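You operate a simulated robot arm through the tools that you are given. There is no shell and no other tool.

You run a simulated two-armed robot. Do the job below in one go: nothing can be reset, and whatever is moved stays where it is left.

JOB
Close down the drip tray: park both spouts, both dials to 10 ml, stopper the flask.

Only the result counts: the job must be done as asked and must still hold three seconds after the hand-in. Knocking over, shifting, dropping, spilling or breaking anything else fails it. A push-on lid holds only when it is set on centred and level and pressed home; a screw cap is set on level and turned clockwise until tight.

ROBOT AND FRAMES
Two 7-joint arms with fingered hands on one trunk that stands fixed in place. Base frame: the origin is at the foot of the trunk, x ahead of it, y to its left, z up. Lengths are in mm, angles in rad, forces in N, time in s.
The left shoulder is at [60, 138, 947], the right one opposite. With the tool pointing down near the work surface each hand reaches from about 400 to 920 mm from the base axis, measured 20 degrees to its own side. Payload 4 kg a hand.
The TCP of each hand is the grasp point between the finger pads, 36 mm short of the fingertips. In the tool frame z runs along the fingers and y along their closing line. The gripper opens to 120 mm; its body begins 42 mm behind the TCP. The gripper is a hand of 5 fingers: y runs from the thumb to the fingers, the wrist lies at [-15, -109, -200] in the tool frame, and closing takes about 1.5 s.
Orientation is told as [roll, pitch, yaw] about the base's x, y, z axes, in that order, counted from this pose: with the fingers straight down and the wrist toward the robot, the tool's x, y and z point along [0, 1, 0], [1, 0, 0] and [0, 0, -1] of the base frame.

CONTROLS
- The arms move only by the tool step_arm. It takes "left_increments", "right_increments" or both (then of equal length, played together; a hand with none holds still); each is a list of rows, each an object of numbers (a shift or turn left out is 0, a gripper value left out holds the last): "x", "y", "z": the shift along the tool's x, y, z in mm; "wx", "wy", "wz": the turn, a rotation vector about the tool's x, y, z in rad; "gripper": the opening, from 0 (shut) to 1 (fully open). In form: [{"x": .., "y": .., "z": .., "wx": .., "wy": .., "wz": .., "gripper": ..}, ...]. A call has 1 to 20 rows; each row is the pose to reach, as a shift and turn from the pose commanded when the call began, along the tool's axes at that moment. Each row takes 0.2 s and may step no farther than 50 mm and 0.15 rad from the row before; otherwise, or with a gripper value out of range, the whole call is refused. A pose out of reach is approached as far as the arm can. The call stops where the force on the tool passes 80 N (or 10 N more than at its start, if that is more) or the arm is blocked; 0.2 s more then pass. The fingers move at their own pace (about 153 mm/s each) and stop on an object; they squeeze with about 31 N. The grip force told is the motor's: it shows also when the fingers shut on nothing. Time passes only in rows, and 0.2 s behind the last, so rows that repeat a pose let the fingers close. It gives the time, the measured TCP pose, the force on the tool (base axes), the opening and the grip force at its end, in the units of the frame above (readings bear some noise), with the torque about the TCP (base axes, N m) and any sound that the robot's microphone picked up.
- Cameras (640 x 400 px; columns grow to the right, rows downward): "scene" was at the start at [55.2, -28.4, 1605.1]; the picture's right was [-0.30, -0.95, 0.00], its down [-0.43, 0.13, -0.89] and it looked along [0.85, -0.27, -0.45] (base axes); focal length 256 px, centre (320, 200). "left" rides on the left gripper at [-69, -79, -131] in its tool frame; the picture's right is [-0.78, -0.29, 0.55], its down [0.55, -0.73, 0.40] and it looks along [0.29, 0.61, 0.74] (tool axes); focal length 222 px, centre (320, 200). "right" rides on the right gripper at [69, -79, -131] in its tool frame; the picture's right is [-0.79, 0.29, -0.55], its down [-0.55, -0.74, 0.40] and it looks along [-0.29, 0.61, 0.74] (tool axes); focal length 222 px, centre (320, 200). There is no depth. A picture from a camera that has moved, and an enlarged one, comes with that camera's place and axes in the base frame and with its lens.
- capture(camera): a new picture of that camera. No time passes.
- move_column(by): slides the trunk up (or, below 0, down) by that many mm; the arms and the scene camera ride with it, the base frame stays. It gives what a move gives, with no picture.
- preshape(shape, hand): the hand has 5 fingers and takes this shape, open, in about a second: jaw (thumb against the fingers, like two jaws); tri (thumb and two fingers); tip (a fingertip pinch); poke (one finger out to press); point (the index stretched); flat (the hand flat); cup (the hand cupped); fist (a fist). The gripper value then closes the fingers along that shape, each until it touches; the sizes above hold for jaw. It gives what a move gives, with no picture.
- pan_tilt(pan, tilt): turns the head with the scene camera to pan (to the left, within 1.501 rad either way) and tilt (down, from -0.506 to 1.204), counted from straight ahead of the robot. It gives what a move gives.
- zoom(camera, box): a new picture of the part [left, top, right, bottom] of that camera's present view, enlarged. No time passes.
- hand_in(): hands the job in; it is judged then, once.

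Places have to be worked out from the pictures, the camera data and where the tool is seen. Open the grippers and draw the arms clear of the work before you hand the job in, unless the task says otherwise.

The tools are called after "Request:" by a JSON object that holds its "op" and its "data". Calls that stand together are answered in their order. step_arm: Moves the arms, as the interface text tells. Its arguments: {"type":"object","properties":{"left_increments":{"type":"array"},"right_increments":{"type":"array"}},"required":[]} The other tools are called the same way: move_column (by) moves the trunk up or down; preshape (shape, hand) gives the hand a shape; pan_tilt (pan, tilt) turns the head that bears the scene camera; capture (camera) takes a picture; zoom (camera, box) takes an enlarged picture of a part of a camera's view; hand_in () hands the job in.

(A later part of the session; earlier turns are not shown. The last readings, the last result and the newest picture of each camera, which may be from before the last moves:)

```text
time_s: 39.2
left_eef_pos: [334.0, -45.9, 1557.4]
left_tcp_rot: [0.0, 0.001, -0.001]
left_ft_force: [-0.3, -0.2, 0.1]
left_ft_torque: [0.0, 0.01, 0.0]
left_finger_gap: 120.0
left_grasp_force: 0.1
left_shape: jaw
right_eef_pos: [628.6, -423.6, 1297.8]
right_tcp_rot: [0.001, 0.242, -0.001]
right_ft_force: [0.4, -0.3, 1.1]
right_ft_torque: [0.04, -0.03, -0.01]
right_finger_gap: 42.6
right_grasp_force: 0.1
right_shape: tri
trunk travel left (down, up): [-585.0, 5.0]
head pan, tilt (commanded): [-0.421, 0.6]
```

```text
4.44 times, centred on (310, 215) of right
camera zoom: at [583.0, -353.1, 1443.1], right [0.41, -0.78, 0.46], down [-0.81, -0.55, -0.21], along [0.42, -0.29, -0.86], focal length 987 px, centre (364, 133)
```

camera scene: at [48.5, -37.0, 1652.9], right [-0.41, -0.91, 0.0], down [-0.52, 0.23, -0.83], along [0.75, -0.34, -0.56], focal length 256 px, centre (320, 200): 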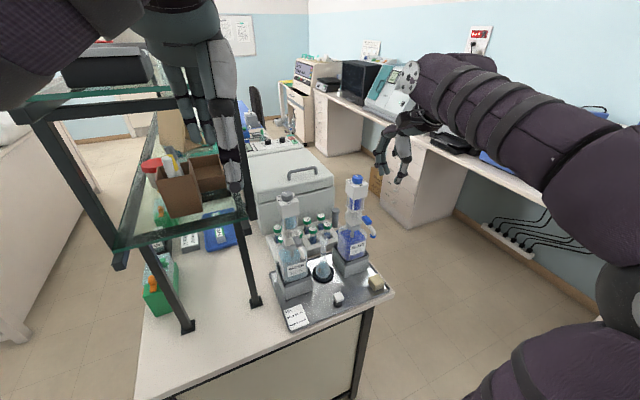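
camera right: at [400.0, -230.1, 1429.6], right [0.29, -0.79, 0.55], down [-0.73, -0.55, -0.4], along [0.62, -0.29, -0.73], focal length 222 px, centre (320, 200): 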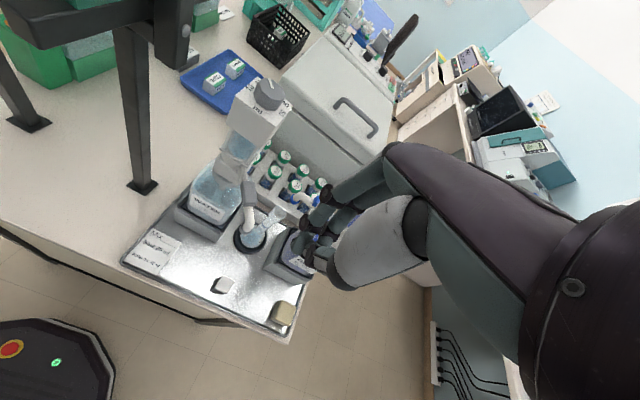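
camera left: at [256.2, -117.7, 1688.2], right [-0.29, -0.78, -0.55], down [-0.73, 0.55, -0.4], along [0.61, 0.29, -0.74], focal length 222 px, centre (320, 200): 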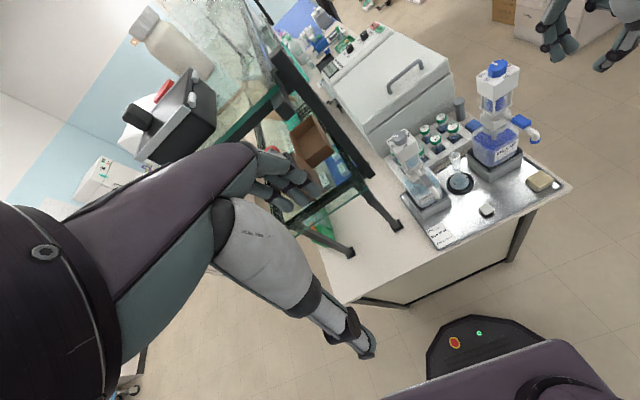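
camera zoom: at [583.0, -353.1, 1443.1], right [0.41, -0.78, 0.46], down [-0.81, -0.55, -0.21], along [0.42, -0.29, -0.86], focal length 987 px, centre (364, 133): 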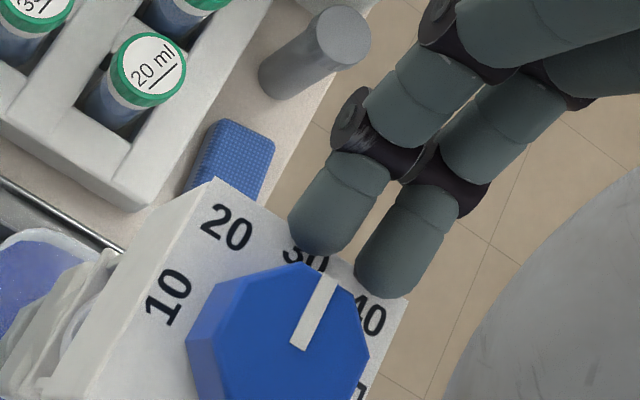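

The thumb tip would only catch the dial's top edge, so I reduce the tilt by 7° while keeping the fingers in place, which lowers the thumb.

Request:
{"op": "step_arm", "data": {"right_increments": [{"y": -1.6, "z": 2, "wx": -0.06}, {"y": -3.2, "z": 3.9, "wx": -0.12}]}}

Request:
{"op": "zoom", "data": {"camera": "scene", "box": [345, 150, 405, 200]}}

Request:
{"op": "zoom", "data": {"camera": "left", "box": [460, 40, 540, 100]}}

Request:
{"op": "zoom", "data": {"camera": "right", "box": [240, 170, 360, 290]}}

```text
time_s: 39.8
left_eef_pos: [334.0, -48.5, 1556.8]
left_tcp_rot: [0.001, -0.001, 0.001]
left_ft_force: [-0.1, 0.4, 0.5]
left_ft_torque: [0.01, -0.04, 0.01]
left_finger_gap: 119.9
left_grasp_force: 0.1
left_shape: jaw
right_eef_pos: [625.4, -422.6, 1294.5]
right_tcp_rot: [0.0, 0.121, 0.0]
right_ft_force: [0.8, 0.1, 1.7]
right_ft_torque: [0.01, -0.06, -0.03]
right_finger_gap: 42.5
right_grasp_force: 0.0
right_shape: tri
trunk travel left (down, up): [-585.0, 5.0]
head pan, tilt (commanded): [-0.421, 0.6]
```

```text
8.00 times, centred on (375, 175) of scene
camera zoom: at [48.2, -37.0, 1652.9], right [-0.41, -0.91, 0.0], down [-0.52, 0.23, -0.83], along [0.75, -0.34, -0.56], focal length 2046 px, centre (-120, 400)
```

zoom: 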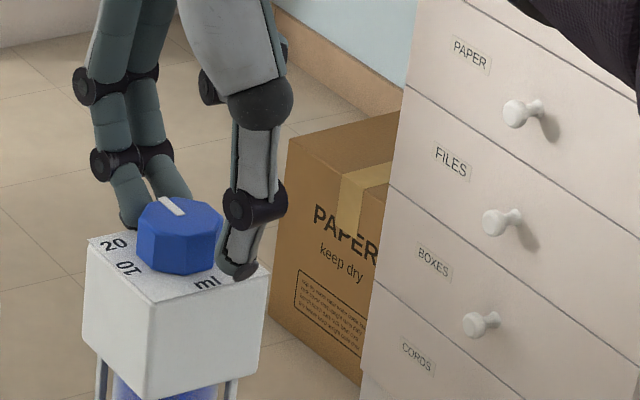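

```text
6.67 times, centred on (500, 70) of left
camera zoom: at [255.8, -117.6, 1688.2], right [-0.29, -0.78, -0.55], down [-0.73, 0.55, -0.4], along [0.61, 0.29, -0.74], focal length 1481 px, centre (-880, 1067)
```

zoom: 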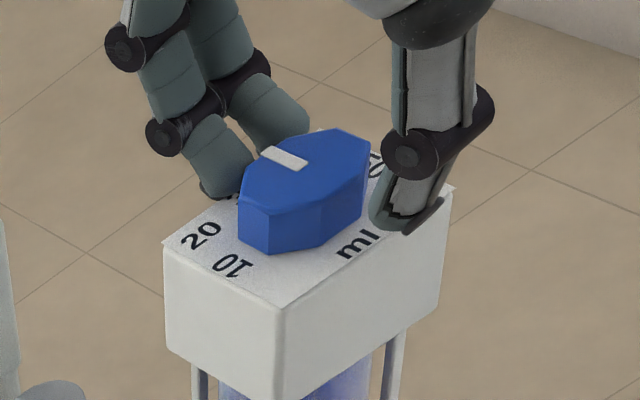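

```text
3.33 times, centred on (300, 230) of right
camera zoom: at [561.4, -353.0, 1433.8], right [0.35, -0.78, 0.51], down [-0.78, -0.55, -0.31], along [0.52, -0.29, -0.8], focal length 740 px, centre (387, 100)
```

zoom: 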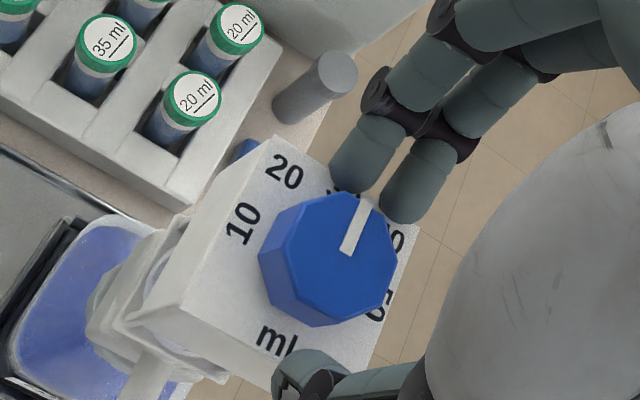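

The thumb now reaches down the front face of the dial. I shift 4 mm forward to balance the clearances and close to grip, watching the grip force.

Request:
{"op": "step_arm", "data": {"right_increments": [{"y": 4, "z": -0.5}, {"y": 4, "z": -0.5, "gripper": 0.31}, {"y": 4, "z": -0.5, "gripper": 0.28}, {"y": 4, "z": -0.5, "gripper": 0.25}]}}

Request:
{"op": "zoom", "data": {"camera": "scene", "box": [345, 150, 405, 200]}}

Request:
{"op": "zoom", "data": {"camera": "left", "box": [460, 40, 540, 100]}}

Request:
{"op": "zoom", "data": {"camera": "right", "box": [240, 170, 360, 290]}}

```text
time_s: 40.8
left_eef_pos: [334.7, -47.2, 1557.5]
left_tcp_rot: [0.001, -0.002, -0.003]
left_ft_force: [0.3, -0.2, -0.6]
left_ft_torque: [-0.03, -0.03, -0.02]
left_finger_gap: 120.0
left_grasp_force: 0.0
left_shape: jaw
right_eef_pos: [629.9, -423.2, 1294.5]
right_tcp_rot: [0.0, 0.121, 0.0]
right_ft_force: [0.7, -1.1, 0.6]
right_ft_torque: [0.01, -0.08, -0.01]
right_finger_gap: 31.4
right_grasp_force: 0.0
right_shape: tri
trunk travel left (down, up): [-585.0, 5.0]
head pan, tilt (commanded): [-0.421, 0.6]
```

```text
8.00 times, centred on (375, 175) of scene
camera zoom: at [48.5, -37.2, 1652.9], right [-0.41, -0.91, 0.0], down [-0.52, 0.23, -0.83], along [0.75, -0.34, -0.56], focal length 2046 px, centre (-120, 400)
```

zoom: 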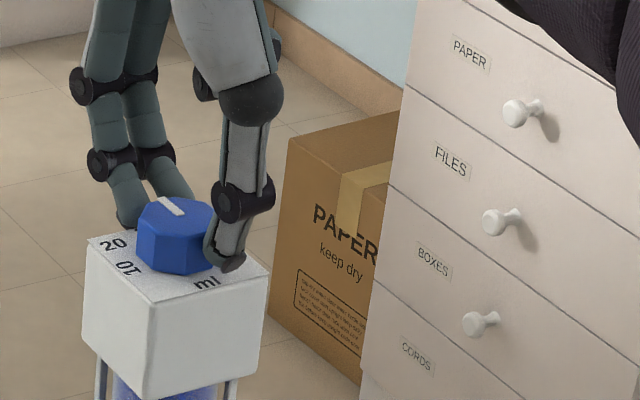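

```text
6.67 times, centred on (500, 70) of left
camera zoom: at [256.2, -117.9, 1688.1], right [-0.29, -0.78, -0.55], down [-0.73, 0.55, -0.4], along [0.61, 0.29, -0.74], focal length 1481 px, centre (-880, 1067)
```

zoom: 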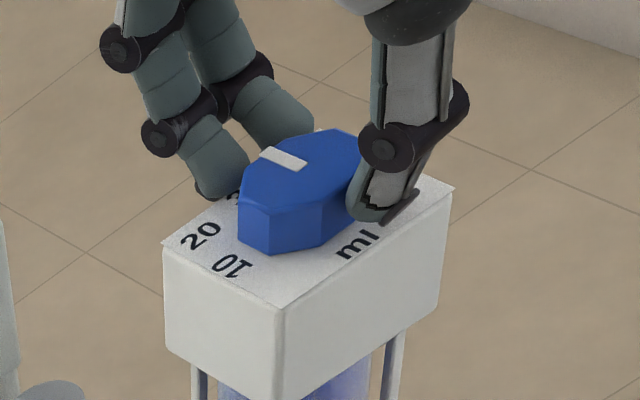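

```text
3.33 times, centred on (300, 230) of right
camera zoom: at [565.9, -353.2, 1433.4], right [0.35, -0.78, 0.51], down [-0.78, -0.55, -0.31], along [0.52, -0.29, -0.8], focal length 740 px, centre (387, 100)
```

zoom: 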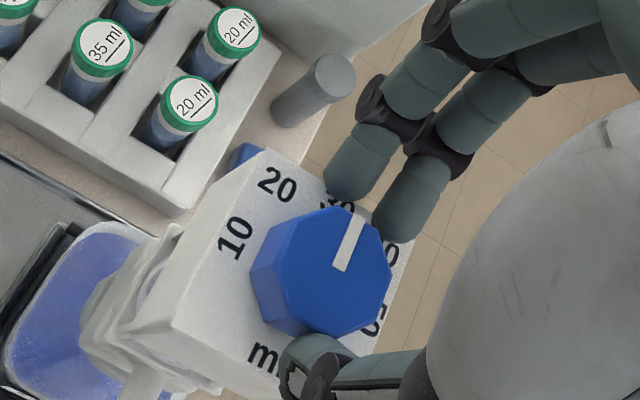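

Thumb, dial and fingers are in line. I close fully to grip the dial.

Request:
{"op": "step_arm", "data": {"right_increments": [{"gripper": 0.2}, {"gripper": 0.15}, {"gripper": 0.1}, {"gripper": 0.05}, {"gripper": 0}]}}

Request:
{"op": "zoom", "data": {"camera": "scene", "box": [345, 150, 405, 200]}}

Request:
{"op": "zoom", "data": {"camera": "left", "box": [460, 40, 540, 100]}}

Request:
{"op": "zoom", "data": {"camera": "right", "box": [240, 170, 360, 290]}}

```text
time_s: 42.0
left_eef_pos: [334.5, -48.1, 1556.5]
left_tcp_rot: [-0.001, 0.002, 0.0]
left_ft_force: [0.0, -0.5, -0.8]
left_ft_torque: [0.01, -0.05, 0.0]
left_finger_gap: 119.9
left_grasp_force: 0.0
left_shape: jaw
right_eef_pos: [630.1, -422.4, 1294.3]
right_tcp_rot: [-0.001, 0.12, -0.001]
right_ft_force: [-0.1, -1.2, 0.4]
right_ft_torque: [0.0, 0.01, 0.03]
right_finger_gap: 0.1
right_grasp_force: 31.1
right_shape: tri
trunk travel left (down, up): [-585.0, 5.0]
head pan, tilt (commanded): [-0.421, 0.6]
```

```text
8.00 times, centred on (375, 175) of scene
camera zoom: at [48.8, -37.1, 1652.9], right [-0.41, -0.91, 0.0], down [-0.52, 0.23, -0.82], along [0.75, -0.34, -0.57], focal length 2046 px, centre (-120, 400)
```

zoom: 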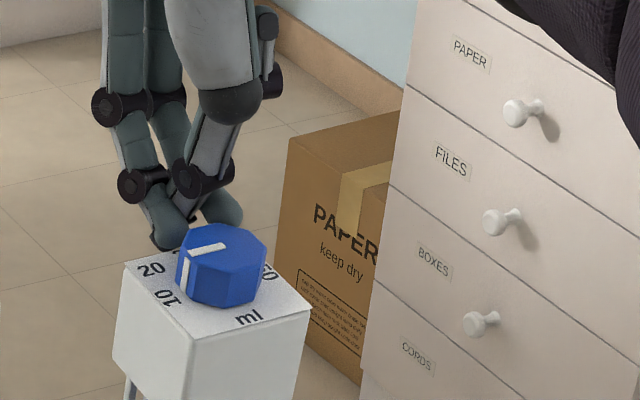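

```text
6.67 times, centred on (500, 70) of left
camera zoom: at [256.5, -117.7, 1688.1], right [-0.29, -0.78, -0.55], down [-0.73, 0.55, -0.4], along [0.61, 0.29, -0.74], focal length 1481 px, centre (-880, 1067)
```

zoom: 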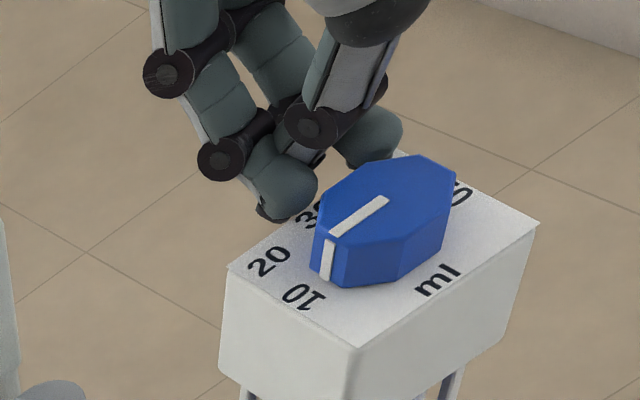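

```text
3.33 times, centred on (300, 230) of right
camera zoom: at [566.2, -352.8, 1433.3], right [0.36, -0.78, 0.51], down [-0.78, -0.55, -0.31], along [0.52, -0.29, -0.81], focal length 740 px, centre (387, 100)
```

zoom: 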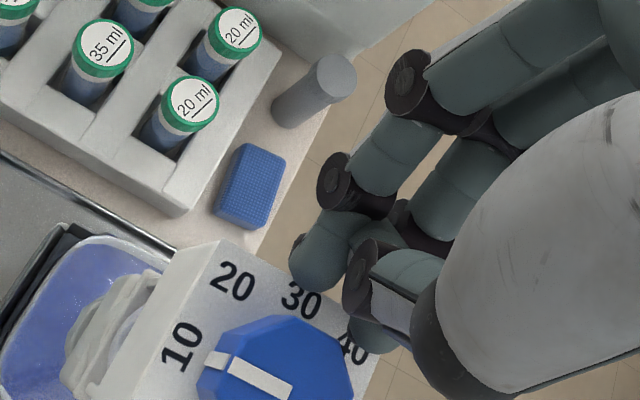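

The hand slipped closed and pushed the dispenser's head toward the robot — I must check at once whether the dispenser is tilted or shifted.

Request:
{"op": "zoom", "data": {"camera": "scene", "box": [300, 160, 420, 290]}}

Request:
{"op": "zoom", "data": {"camera": "left", "box": [400, 40, 580, 220]}}

Request:
{"op": "capture", "data": {"camera": "scene"}}

```text
3.08 times, centred on (360, 225) of scene
camera zoom: at [48.8, -37.1, 1652.9], right [-0.41, -0.91, 0.0], down [-0.52, 0.23, -0.82], along [0.75, -0.34, -0.57], focal length 787 px, centre (197, 123)
```

zoom: 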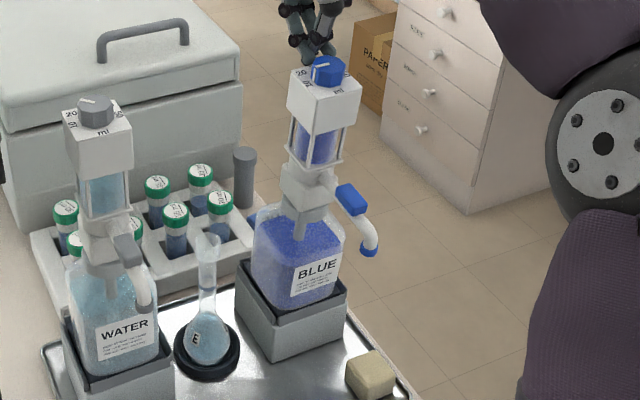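

```text
2.22 times, centred on (490, 130) of left
camera zoom: at [256.5, -117.7, 1688.1], right [-0.29, -0.78, -0.55], down [-0.73, 0.55, -0.4], along [0.61, 0.29, -0.74], focal length 494 px, centre (-58, 356)
```

zoom: 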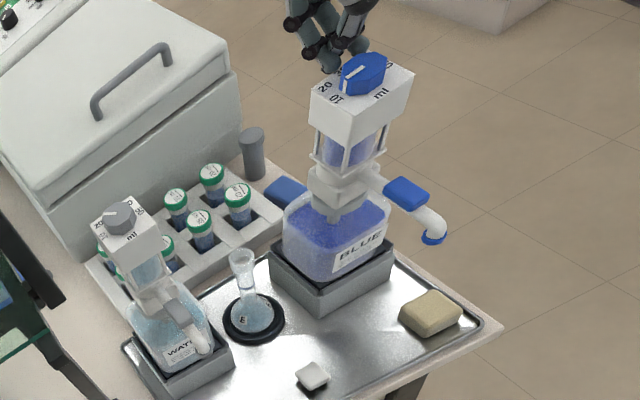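

```text
taken
camera scene: at [48.8, -37.1, 1652.9], right [-0.41, -0.91, 0.0], down [-0.52, 0.23, -0.82], along [0.75, -0.34, -0.57], focal length 256 px, centre (320, 200)
```

scene: 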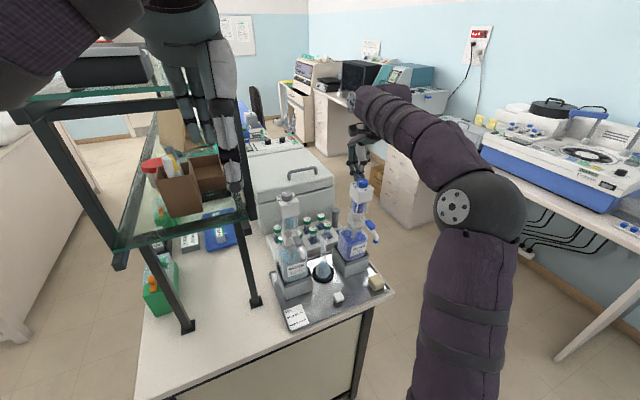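

The blue dispenser is leaning toward the robot, with the fingers behind the dial. I back the hand away (+x) slowly so it can settle upright gently.

Request:
{"op": "step_arm", "data": {"right_increments": [{"y": 2}, {"y": 4}, {"y": 6}, {"y": 8}, {"y": 10}]}}

Request:
{"op": "zoom", "data": {"camera": "scene", "box": [345, 150, 405, 200]}}

Request:
{"op": "zoom", "data": {"camera": "left", "box": [460, 40, 540, 100]}}

```text
time_s: 43.2
left_eef_pos: [335.3, -48.4, 1557.7]
left_tcp_rot: [-0.001, 0.0, 0.0]
left_ft_force: [-0.6, 0.3, -0.9]
left_ft_torque: [0.0, 0.03, 0.0]
left_finger_gap: 119.8
left_grasp_force: 0.1
left_shape: jaw
right_eef_pos: [639.5, -422.7, 1293.1]
right_tcp_rot: [0.0, 0.119, 0.0]
right_ft_force: [0.2, 0.9, -0.1]
right_ft_torque: [-0.01, -0.02, 0.01]
right_finger_gap: 0.0
right_grasp_force: 30.7
right_shape: tri
trunk travel left (down, up): [-585.0, 5.0]
head pan, tilt (commanded): [-0.421, 0.6]
```

```text
8.00 times, centred on (375, 175) of scene
camera zoom: at [48.9, -37.1, 1652.9], right [-0.41, -0.91, 0.0], down [-0.52, 0.23, -0.82], along [0.75, -0.34, -0.57], focal length 2046 px, centre (-120, 400)
```

zoom: 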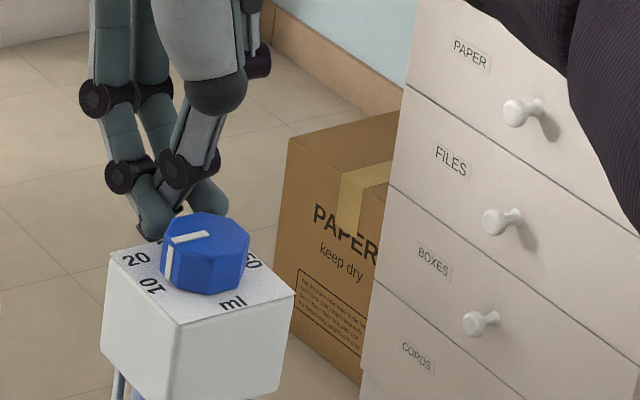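

```text
6.67 times, centred on (500, 70) of left
camera zoom: at [256.6, -117.8, 1688.1], right [-0.29, -0.78, -0.55], down [-0.73, 0.55, -0.4], along [0.61, 0.29, -0.74], focal length 1481 px, centre (-880, 1067)
```

zoom: 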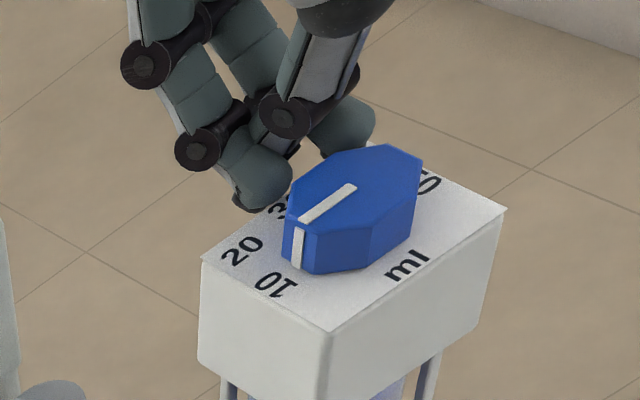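

The dispenser is rocking back with the retreating fingers. I continue slowly until it stands upright and free.

Request:
{"op": "step_arm", "data": {"right_increments": [{"y": 2}, {"y": 4}, {"y": 6}, {"y": 8}, {"y": 10}, {"y": 12}, {"y": 14}, {"y": 16}, {"y": 18}, {"y": 20}, {"y": 22}, {"y": 24}]}}

Request:
{"op": "zoom", "data": {"camera": "scene", "box": [345, 150, 405, 200]}}

Request:
{"op": "zoom", "data": {"camera": "left", "box": [460, 40, 540, 100]}}

Request:
{"op": "zoom", "data": {"camera": "scene", "box": [300, 160, 420, 290]}}

```text
time_s: 45.8
left_eef_pos: [335.5, -47.9, 1557.3]
left_tcp_rot: [0.001, 0.001, -0.002]
left_ft_force: [1.5, 0.6, -0.4]
left_ft_torque: [-0.02, -0.01, 0.03]
left_finger_gap: 119.6
left_grasp_force: 0.0
left_shape: jaw
right_eef_pos: [663.6, -422.5, 1291.0]
right_tcp_rot: [-0.001, 0.121, 0.0]
right_ft_force: [-0.4, 1.0, -0.4]
right_ft_torque: [0.01, 0.0, -0.04]
right_finger_gap: 0.2
right_grasp_force: 31.5
right_shape: tri
trunk travel left (down, up): [-585.0, 5.0]
head pan, tilt (commanded): [-0.421, 0.6]
```

```text
8.00 times, centred on (375, 175) of scene
camera zoom: at [48.7, -37.1, 1652.9], right [-0.41, -0.91, 0.0], down [-0.52, 0.23, -0.82], along [0.75, -0.34, -0.57], focal length 2046 px, centre (-120, 400)
```

zoom: 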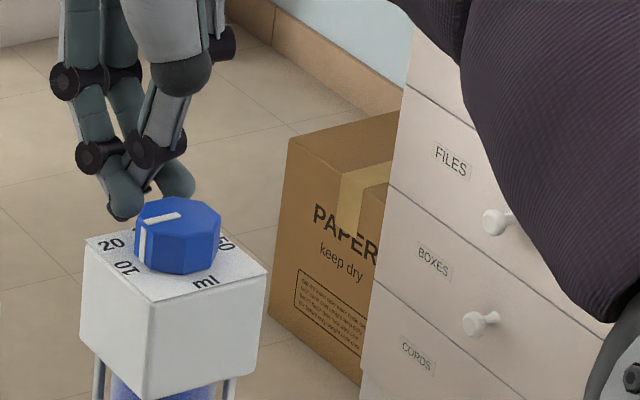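

```text
6.67 times, centred on (500, 70) of left
camera zoom: at [256.4, -117.8, 1688.1], right [-0.29, -0.78, -0.55], down [-0.73, 0.55, -0.4], along [0.61, 0.29, -0.74], focal length 1481 px, centre (-880, 1067)
```

zoom: 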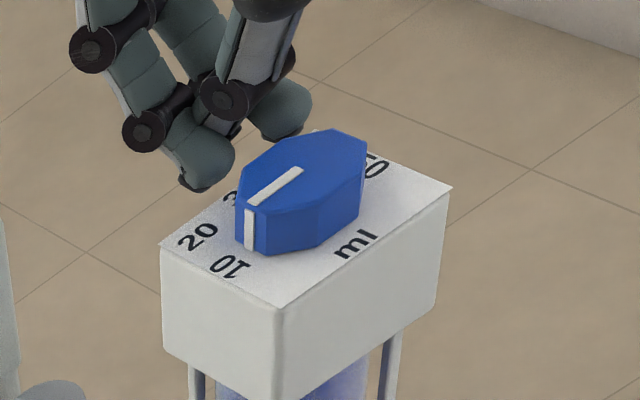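

```text
3.08 times, centred on (360, 225) of scene
camera zoom: at [48.7, -37.1, 1652.9], right [-0.41, -0.91, 0.0], down [-0.52, 0.23, -0.82], along [0.75, -0.34, -0.57], focal length 787 px, centre (197, 123)
```

zoom: 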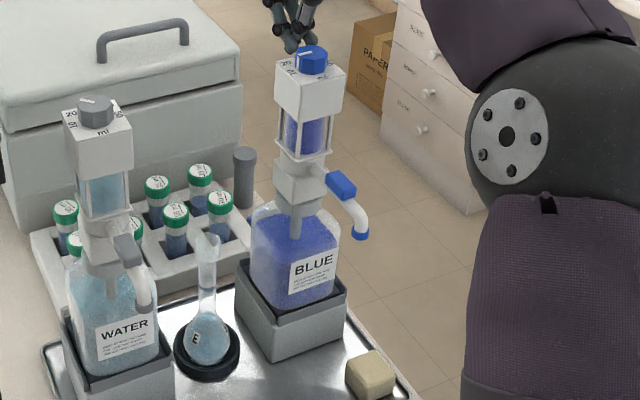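

The dispenser stands upright again, essentially in its old place, and the dial has been turned: the pointer now lies near 10. I raise the hand straight up and inspect from above.

Request:
{"op": "step_arm", "data": {"right_increments": [{"y": 3, "z": -20}, {"y": 5, "z": -45}, {"y": -5, "z": -75}, {"y": -20, "z": -95}]}}

Request:
{"op": "zoom", "data": {"camera": "right", "box": [220, 150, 380, 300]}}

Request:
{"op": "zoom", "data": {"camera": "left", "box": [400, 40, 580, 220]}}

```text
time_s: 46.8
left_eef_pos: [334.2, -47.7, 1556.4]
left_tcp_rot: [0.001, 0.0, -0.002]
left_ft_force: [0.2, 0.0, -0.4]
left_ft_torque: [-0.02, -0.02, -0.02]
left_finger_gap: 119.6
left_grasp_force: 0.1
left_shape: jaw
right_eef_pos: [654.1, -423.5, 1386.0]
right_tcp_rot: [0.0, 0.121, -0.001]
right_ft_force: [0.3, 0.4, 0.4]
right_ft_torque: [0.02, 0.0, -0.05]
right_finger_gap: 0.1
right_grasp_force: 31.2
right_shape: tri
trunk travel left (down, up): [-585.0, 5.0]
head pan, tilt (commanded): [-0.421, 0.6]
```

```text
2.67 times, centred on (300, 225) of right
camera zoom: at [591.3, -353.2, 1525.9], right [0.36, -0.78, 0.51], down [-0.78, -0.55, -0.31], along [0.52, -0.29, -0.81], focal length 592 px, centre (373, 133)
```

zoom: 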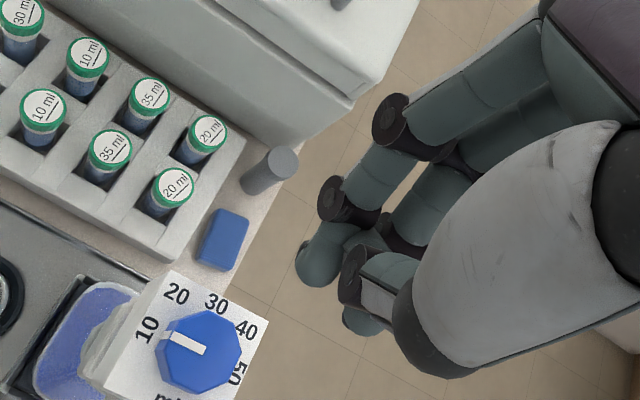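

```text
2.22 times, centred on (490, 130) of left
camera zoom: at [255.8, -117.7, 1688.2], right [-0.29, -0.78, -0.55], down [-0.73, 0.55, -0.4], along [0.61, 0.29, -0.74], focal length 494 px, centre (-58, 356)
```

zoom: 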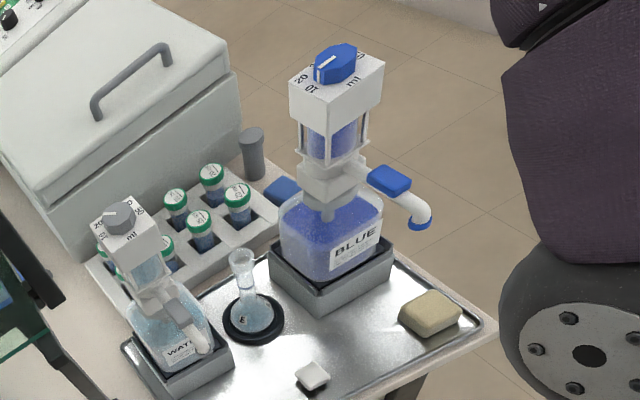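

I enlarge the dial from this top view to read the pointer accurately.

Request:
{"op": "zoom", "data": {"camera": "right", "box": [210, 245, 290, 305]}}

Request:
{"op": "zoom", "data": {"camera": "left", "box": [465, 55, 515, 95]}}

Request:
{"op": "zoom", "data": {"camera": "scene", "box": [335, 165, 395, 215]}}

```text
6.67 times, centred on (250, 275) of right
camera zoom: at [591.3, -353.2, 1525.9], right [0.36, -0.78, 0.51], down [-0.78, -0.55, -0.31], along [0.52, -0.29, -0.81], focal length 1481 px, centre (787, -300)
```

zoom: 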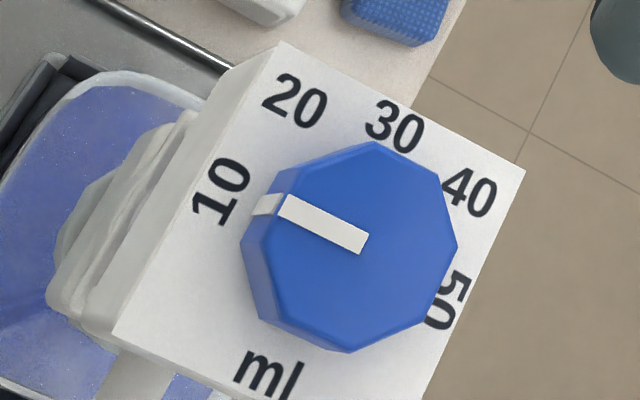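

```text
10.00 times, centred on (490, 75) of left
camera zoom: at [255.8, -117.7, 1688.2], right [-0.29, -0.78, -0.55], down [-0.73, 0.55, -0.4], along [0.61, 0.29, -0.74], focal length 2221 px, centre (-1380, 1450)
```

zoom: 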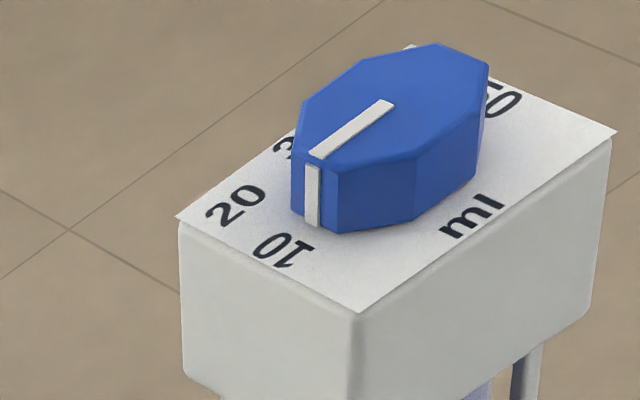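

```text
8.00 times, centred on (365, 190) of scene
camera zoom: at [48.2, -37.0, 1652.9], right [-0.41, -0.91, 0.0], down [-0.52, 0.23, -0.83], along [0.75, -0.34, -0.56], focal length 2046 px, centre (-40, 280)
```

zoom: 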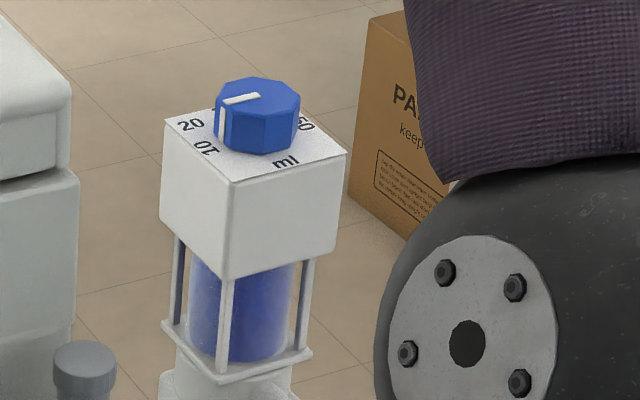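

From above, the blue pointer lies exactly on 10, so blue is done. Now the water dial (at 20): with the hand level (no tilt) the thumb reaches lower, which is what was missing. I open, level the hand and move high over to the water dial.

Request:
{"op": "step_arm", "data": {"right_increments": [{"y": -5, "z": -5, "wx": -0.06, "gripper": 0.6}, {"x": 35, "y": -10, "z": -5, "wx": -0.12}, {"x": 75, "y": -15, "z": -5, "wx": -0.12}, {"x": 115, "y": -20, "z": -5, "wx": -0.12}, {"x": 155, "y": -25, "z": -5, "wx": -0.12}, {"x": 195, "y": -30, "z": -3, "wx": -0.12}, {"x": 224, "y": -31, "z": 0, "wx": -0.12}]}}

Request:
{"op": "zoom", "data": {"camera": "right", "box": [220, 150, 380, 300]}}

Request:
{"op": "zoom", "data": {"camera": "scene", "box": [250, 130, 370, 230]}}

Request:
{"op": "capture", "data": {"camera": "left"}}

```text
time_s: 48.4
left_eef_pos: [333.7, -46.1, 1557.5]
left_tcp_rot: [0.0, 0.0, -0.001]
left_ft_force: [-0.1, 0.3, 0.0]
left_ft_torque: [-0.03, 0.01, 0.02]
left_finger_gap: 120.3
left_grasp_force: 0.0
left_shape: jaw
right_eef_pos: [624.9, -198.8, 1391.4]
right_tcp_rot: [-0.002, 0.001, 0.0]
right_ft_force: [0.1, -0.6, 0.4]
right_ft_torque: [0.01, -0.02, -0.03]
right_finger_gap: 71.9
right_grasp_force: 0.1
right_shape: tri
trunk travel left (down, up): [-585.0, 5.0]
head pan, tilt (commanded): [-0.421, 0.6]
```

```text
2.67 times, centred on (300, 225) of right
camera zoom: at [544.4, -128.8, 1521.2], right [0.29, -0.78, 0.55], down [-0.74, -0.55, -0.4], along [0.61, -0.29, -0.74], focal length 592 px, centre (373, 133)
```

zoom: 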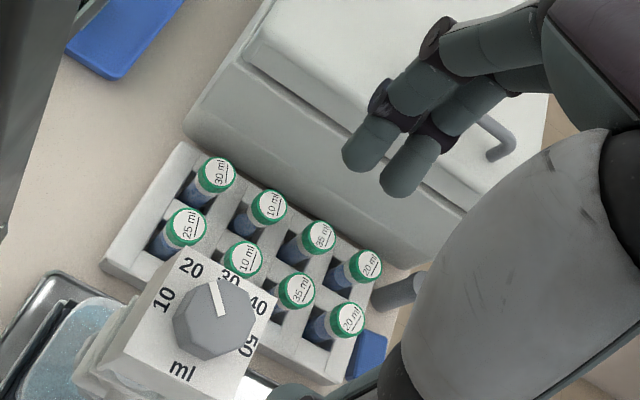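

```text
4.00 times, centred on (310, 180) of scene
camera zoom: at [48.8, -36.5, 1652.9], right [-0.41, -0.91, 0.0], down [-0.52, 0.23, -0.83], along [0.75, -0.34, -0.56], focal length 1023 px, centre (360, 280)
```

zoom: 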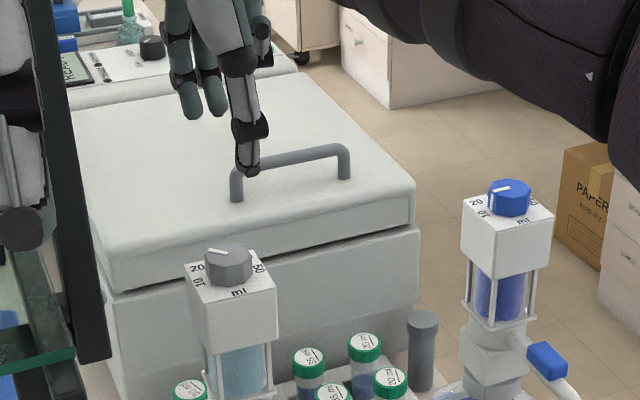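

```text
taken
camera left: at [256.5, -117.2, 1688.1], right [-0.29, -0.78, -0.55], down [-0.73, 0.55, -0.4], along [0.61, 0.29, -0.74], focal length 222 px, centre (320, 200)
```

left: 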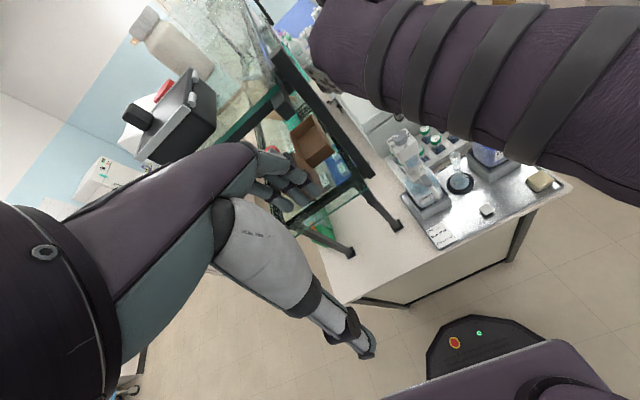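

I zoom onto the water dial for its centre and pointer, and shift the left hand sideways in free space to give its camera a clear line to this dial.

Request:
{"op": "step_arm", "data": {"left_increments": [{"x": 35}, {"x": 70}, {"x": 100}]}}

Request:
{"op": "zoom", "data": {"camera": "right", "box": [215, 235, 295, 295]}}

Request:
{"op": "capture", "data": {"camera": "left"}}

```text
time_s: 49.2
left_eef_pos: [334.6, 54.0, 1558.0]
left_tcp_rot: [0.0, 0.001, 0.0]
left_ft_force: [-0.7, 0.9, -0.9]
left_ft_torque: [-0.01, 0.01, 0.04]
left_finger_gap: 120.0
left_grasp_force: 0.1
left_shape: jaw
right_eef_pos: [623.6, -197.2, 1391.0]
right_tcp_rot: [-0.002, 0.001, -0.001]
right_ft_force: [0.4, -0.3, 0.1]
right_ft_torque: [-0.06, -0.01, 0.02]
right_finger_gap: 72.1
right_grasp_force: 0.2
right_shape: tri
trunk travel left (down, up): [-585.0, 5.0]
head pan, tilt (commanded): [-0.421, 0.6]
```

```text
6.67 times, centred on (255, 265) of right
camera zoom: at [543.9, -128.0, 1521.7], right [0.29, -0.78, 0.55], down [-0.73, -0.55, -0.4], along [0.61, -0.29, -0.74], focal length 1481 px, centre (753, -233)
```

zoom: 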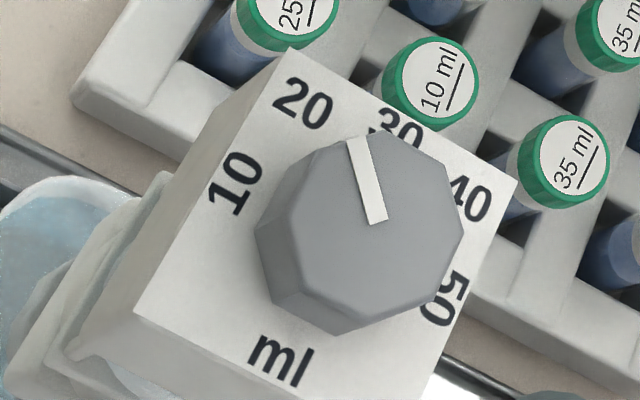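

```text
taken
camera left: at [255.9, -16.5, 1688.6], right [-0.29, -0.79, -0.55], down [-0.73, 0.55, -0.4], along [0.61, 0.29, -0.74], focal length 222 px, centre (320, 200)
```

left: 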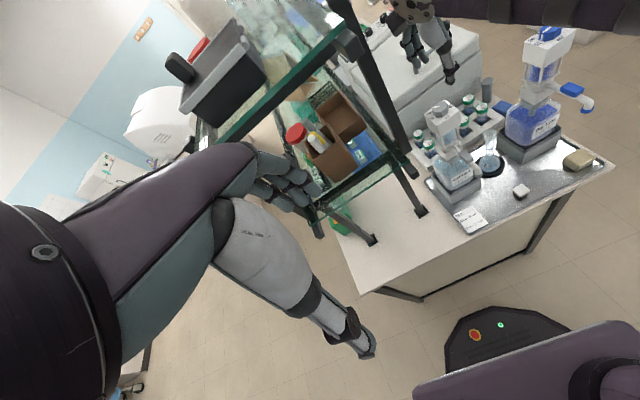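

Water pointer is on 20 (about 48° from the 30 mark toward 10); dial centre ≈ (620,-193,1273). I lower to just above it with a 60 mm gap and check the tips.

Request:
{"op": "step_arm", "data": {"right_increments": [{"x": 0, "y": 1, "z": 35, "gripper": 0.5}, {"x": 0, "y": 1, "z": 68}]}}

Request:
{"op": "zoom", "data": {"camera": "scene", "box": [280, 165, 340, 215]}}

Request:
{"op": "zoom", "data": {"camera": "left", "box": [400, 70, 480, 130]}}

Request:
{"op": "zoom", "data": {"camera": "right", "box": [240, 170, 360, 290]}}

```text
time_s: 49.8
left_eef_pos: [335.3, 50.8, 1558.5]
left_tcp_rot: [0.001, 0.0, 0.0]
left_ft_force: [-0.4, 0.0, -0.1]
left_ft_torque: [0.02, 0.0, 0.01]
left_finger_gap: 120.1
left_grasp_force: 0.1
left_shape: jaw
right_eef_pos: [626.0, -200.8, 1322.8]
right_tcp_rot: [0.0, 0.0, -0.001]
right_ft_force: [-0.4, 0.1, 0.5]
right_ft_torque: [0.04, -0.01, -0.03]
right_finger_gap: 60.2
right_grasp_force: 0.1
right_shape: tri
trunk travel left (down, up): [-585.0, 5.0]
head pan, tilt (commanded): [-0.421, 0.6]
```

```text
8.00 times, centred on (310, 190) of scene
camera zoom: at [48.8, -37.5, 1652.9], right [-0.41, -0.91, 0.0], down [-0.52, 0.23, -0.82], along [0.75, -0.34, -0.57], focal length 2046 px, centre (400, 280)
```

zoom: 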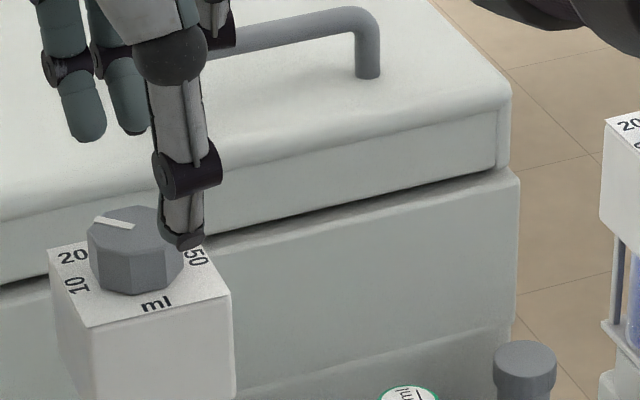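

```text
6.67 times, centred on (440, 100) of left
camera zoom: at [256.5, -18.9, 1688.6], right [-0.29, -0.78, -0.55], down [-0.73, 0.55, -0.4], along [0.61, 0.29, -0.74], focal length 1481 px, centre (-480, 867)
```

zoom: 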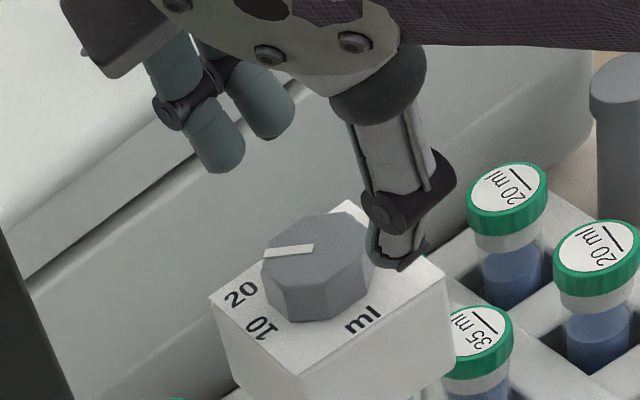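

```text
3.33 times, centred on (300, 230) of right
camera zoom: at [545.8, -129.7, 1453.1], right [0.29, -0.79, 0.55], down [-0.74, -0.55, -0.4], along [0.61, -0.29, -0.74], focal length 740 px, centre (387, 100)
```

zoom: 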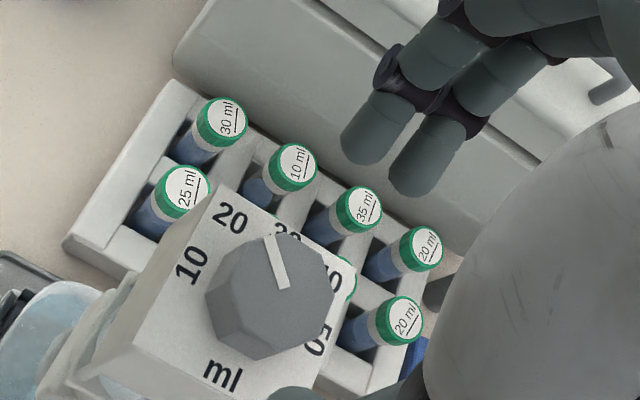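

Tips vs dial: I need +5 mm in y and −5 mm in x for even clearances. I apply that and lower so both thumb and fingertips end just above the plate.

Request:
{"op": "step_arm", "data": {"right_increments": [{"x": 5, "y": -5}, {"x": 5, "y": -5, "z": 12}, {"x": 5, "y": -5, "z": 24.5}]}}

Request:
{"op": "zoom", "data": {"camera": "scene", "box": [280, 165, 340, 215]}}

Request:
{"op": "zoom", "data": {"camera": "left", "box": [400, 70, 480, 130]}}

Request:
{"op": "zoom", "data": {"camera": "right", "box": [240, 170, 360, 290]}}

```text
time_s: 50.6
left_eef_pos: [335.3, 51.1, 1558.0]
left_tcp_rot: [0.0, -0.001, -0.001]
left_ft_force: [-0.3, 0.3, 1.3]
left_ft_torque: [0.01, -0.02, -0.02]
left_finger_gap: 120.1
left_grasp_force: 0.2
left_shape: jaw
right_eef_pos: [621.4, -194.9, 1298.1]
right_tcp_rot: [-0.002, 0.001, 0.001]
right_ft_force: [-0.6, -0.1, 0.0]
right_ft_torque: [0.0, 0.01, -0.01]
right_finger_gap: 60.0
right_grasp_force: 0.1
right_shape: tri
trunk travel left (down, up): [-585.0, 5.0]
head pan, tilt (commanded): [-0.421, 0.6]
```

```text
8.00 times, centred on (310, 190) of scene
camera zoom: at [48.5, -37.0, 1652.9], right [-0.41, -0.91, 0.0], down [-0.52, 0.23, -0.83], along [0.75, -0.34, -0.56], focal length 2046 px, centre (400, 280)
```

zoom: 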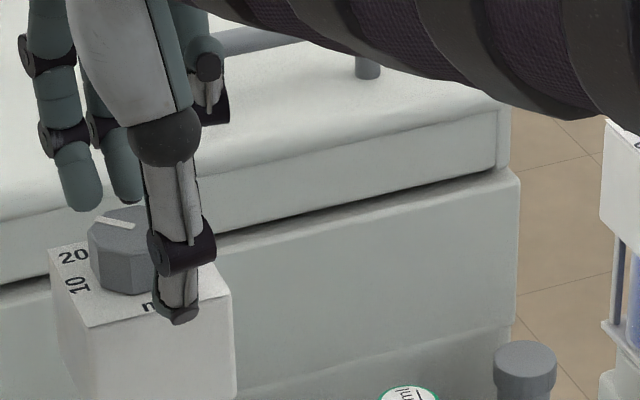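

```text
6.67 times, centred on (440, 100) of left
camera zoom: at [256.1, -18.4, 1688.7], right [-0.29, -0.78, -0.55], down [-0.73, 0.55, -0.4], along [0.61, 0.29, -0.74], focal length 1481 px, centre (-480, 867)
```

zoom: 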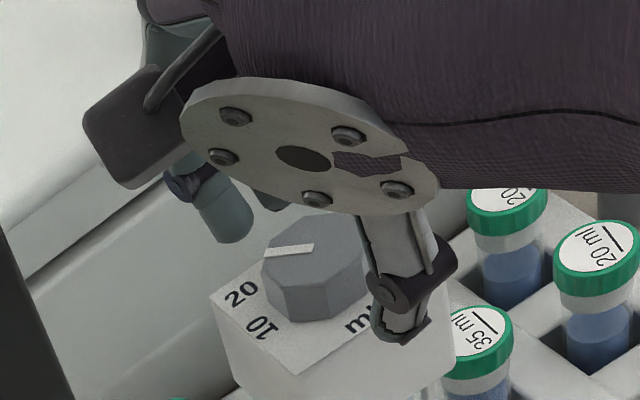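

```text
3.33 times, centred on (300, 230) of right
camera zoom: at [540.5, -124.2, 1428.8], right [0.29, -0.79, 0.55], down [-0.74, -0.55, -0.4], along [0.61, -0.29, -0.74], focal length 740 px, centre (387, 100)
```

zoom: 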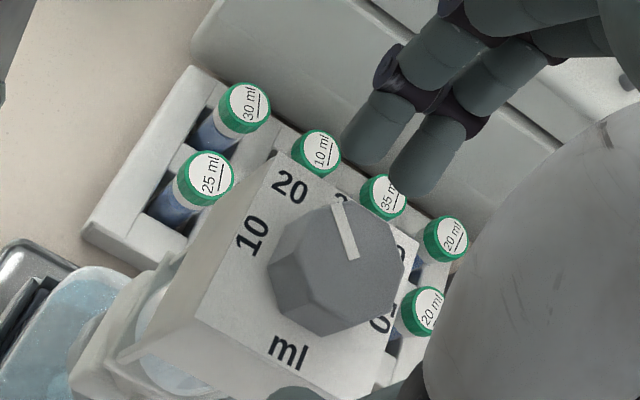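

Both tips hang at z ≈ 1262 with matched clearances (thumb 19, fingers 11 mm). I close stepwise to just short of contact.

Request:
{"op": "step_arm", "data": {"right_increments": [{"gripper": 0.44}, {"gripper": 0.4}, {"gripper": 0.37}, {"gripper": 0.37}]}}

Request:
{"op": "zoom", "data": {"camera": "scene", "box": [280, 165, 340, 215]}}

Request:
{"op": "zoom", "data": {"camera": "left", "box": [400, 70, 480, 130]}}

Request:
{"op": "zoom", "data": {"camera": "right", "box": [240, 170, 360, 290]}}

```text
time_s: 51.6
left_eef_pos: [334.1, 52.3, 1557.3]
left_tcp_rot: [0.001, 0.002, 0.0]
left_ft_force: [-0.6, -0.2, -0.6]
left_ft_torque: [-0.01, 0.0, 0.0]
left_finger_gap: 119.9
left_grasp_force: 0.1
left_shape: jaw
right_eef_pos: [621.1, -194.6, 1299.1]
right_tcp_rot: [-0.001, 0.002, 0.0]
right_ft_force: [0.2, -1.8, -0.5]
right_ft_torque: [-0.03, 0.02, -0.03]
right_finger_gap: 45.0
right_grasp_force: 0.1
right_shape: tri
trunk travel left (down, up): [-585.0, 5.0]
head pan, tilt (commanded): [-0.421, 0.6]
```

```text
8.00 times, centred on (310, 190) of scene
camera zoom: at [48.6, -37.0, 1652.9], right [-0.41, -0.91, 0.0], down [-0.52, 0.23, -0.83], along [0.75, -0.34, -0.56], focal length 2046 px, centre (400, 280)
```

zoom: 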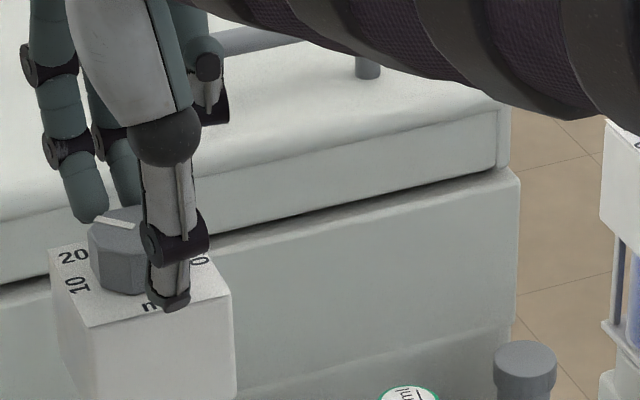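

```text
6.67 times, centred on (440, 100) of left
camera zoom: at [256.2, -18.5, 1688.6], right [-0.29, -0.78, -0.55], down [-0.73, 0.55, -0.4], along [0.61, 0.29, -0.74], focal length 1481 px, centre (-480, 867)
```

zoom: 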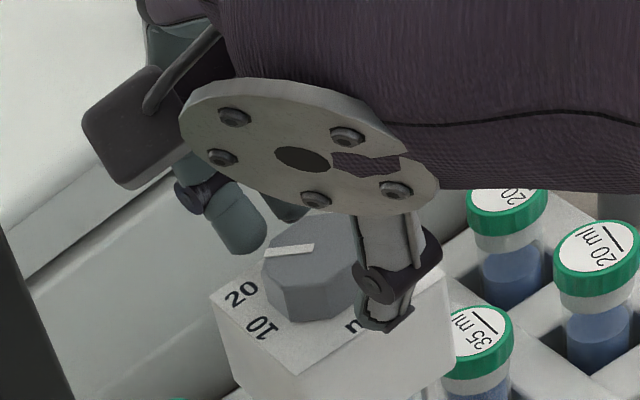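

```text
3.33 times, centred on (300, 230) of right
camera zoom: at [540.5, -124.0, 1428.8], right [0.29, -0.78, 0.55], down [-0.74, -0.55, -0.4], along [0.61, -0.29, -0.74], focal length 740 px, centre (387, 100)
```

zoom: 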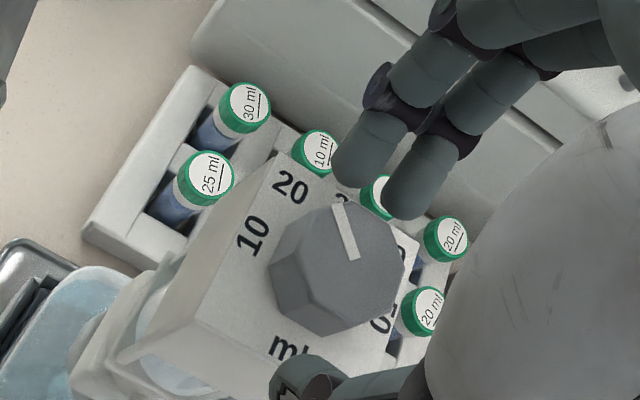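

Tips now: thumb 13 mm, fingers ~6 mm from the dial. I shift 4 mm forward, 2 mm right and 2 mm down to balance, then close a bit more.

Request:
{"op": "step_arm", "data": {"right_increments": [{"x": -2, "y": 4, "z": 2}, {"x": -2, "y": 4, "z": 2, "gripper": 0.34}, {"x": -2, "y": 4, "z": 2, "gripper": 0.31}, {"x": -2, "y": 4, "z": 2, "gripper": 0.31}]}}

Request:
{"op": "zoom", "data": {"camera": "scene", "box": [280, 165, 340, 215]}}

Request:
{"op": "zoom", "data": {"camera": "left", "box": [400, 70, 480, 130]}}

Request:
{"op": "zoom", "data": {"camera": "right", "box": [240, 170, 360, 290]}}

```text
time_s: 52.6
left_eef_pos: [335.3, 52.3, 1558.3]
left_tcp_rot: [-0.001, 0.0, -0.001]
left_ft_force: [0.0, -0.5, -0.2]
left_ft_torque: [0.0, 0.01, 0.02]
left_finger_gap: 120.0
left_grasp_force: 0.1
left_shape: jaw
right_eef_pos: [624.2, -196.3, 1295.8]
right_tcp_rot: [-0.001, 0.003, -0.001]
right_ft_force: [0.5, -0.3, 0.7]
right_ft_torque: [0.01, 0.0, 0.01]
right_finger_gap: 37.4
right_grasp_force: 0.1
right_shape: tri
trunk travel left (down, up): [-585.0, 5.0]
head pan, tilt (commanded): [-0.421, 0.6]
```

```text
8.00 times, centred on (310, 190) of scene
camera zoom: at [48.5, -37.0, 1652.9], right [-0.41, -0.91, 0.0], down [-0.52, 0.23, -0.83], along [0.75, -0.34, -0.56], focal length 2046 px, centre (400, 280)
```

zoom: 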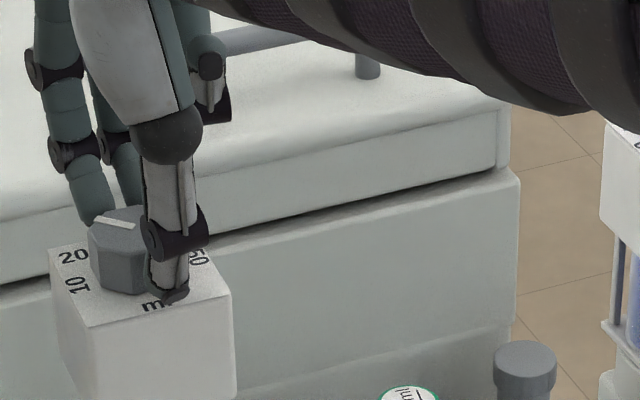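

```text
6.67 times, centred on (440, 100) of left
camera zoom: at [256.1, -18.4, 1688.7], right [-0.29, -0.78, -0.55], down [-0.73, 0.55, -0.4], along [0.61, 0.29, -0.74], focal length 1481 px, centre (-480, 867)
```

zoom: 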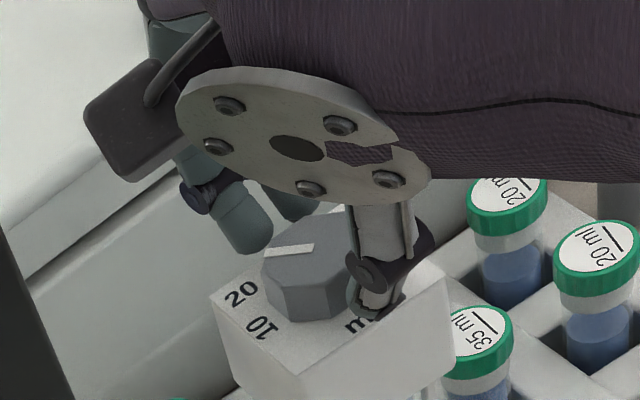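

```text
3.33 times, centred on (300, 230) of right
camera zoom: at [544.5, -126.1, 1426.7], right [0.29, -0.78, 0.55], down [-0.74, -0.55, -0.4], along [0.61, -0.29, -0.74], focal length 740 px, centre (387, 100)
```

zoom: 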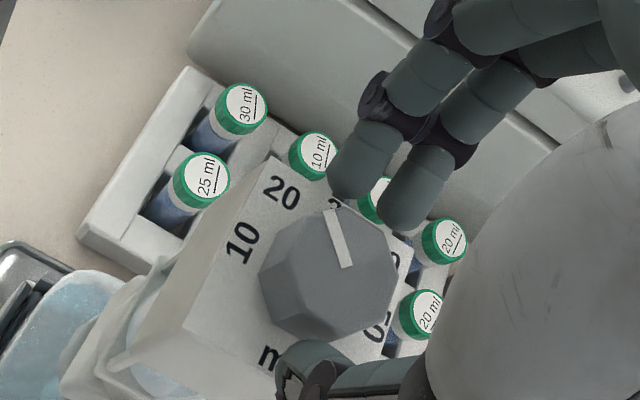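

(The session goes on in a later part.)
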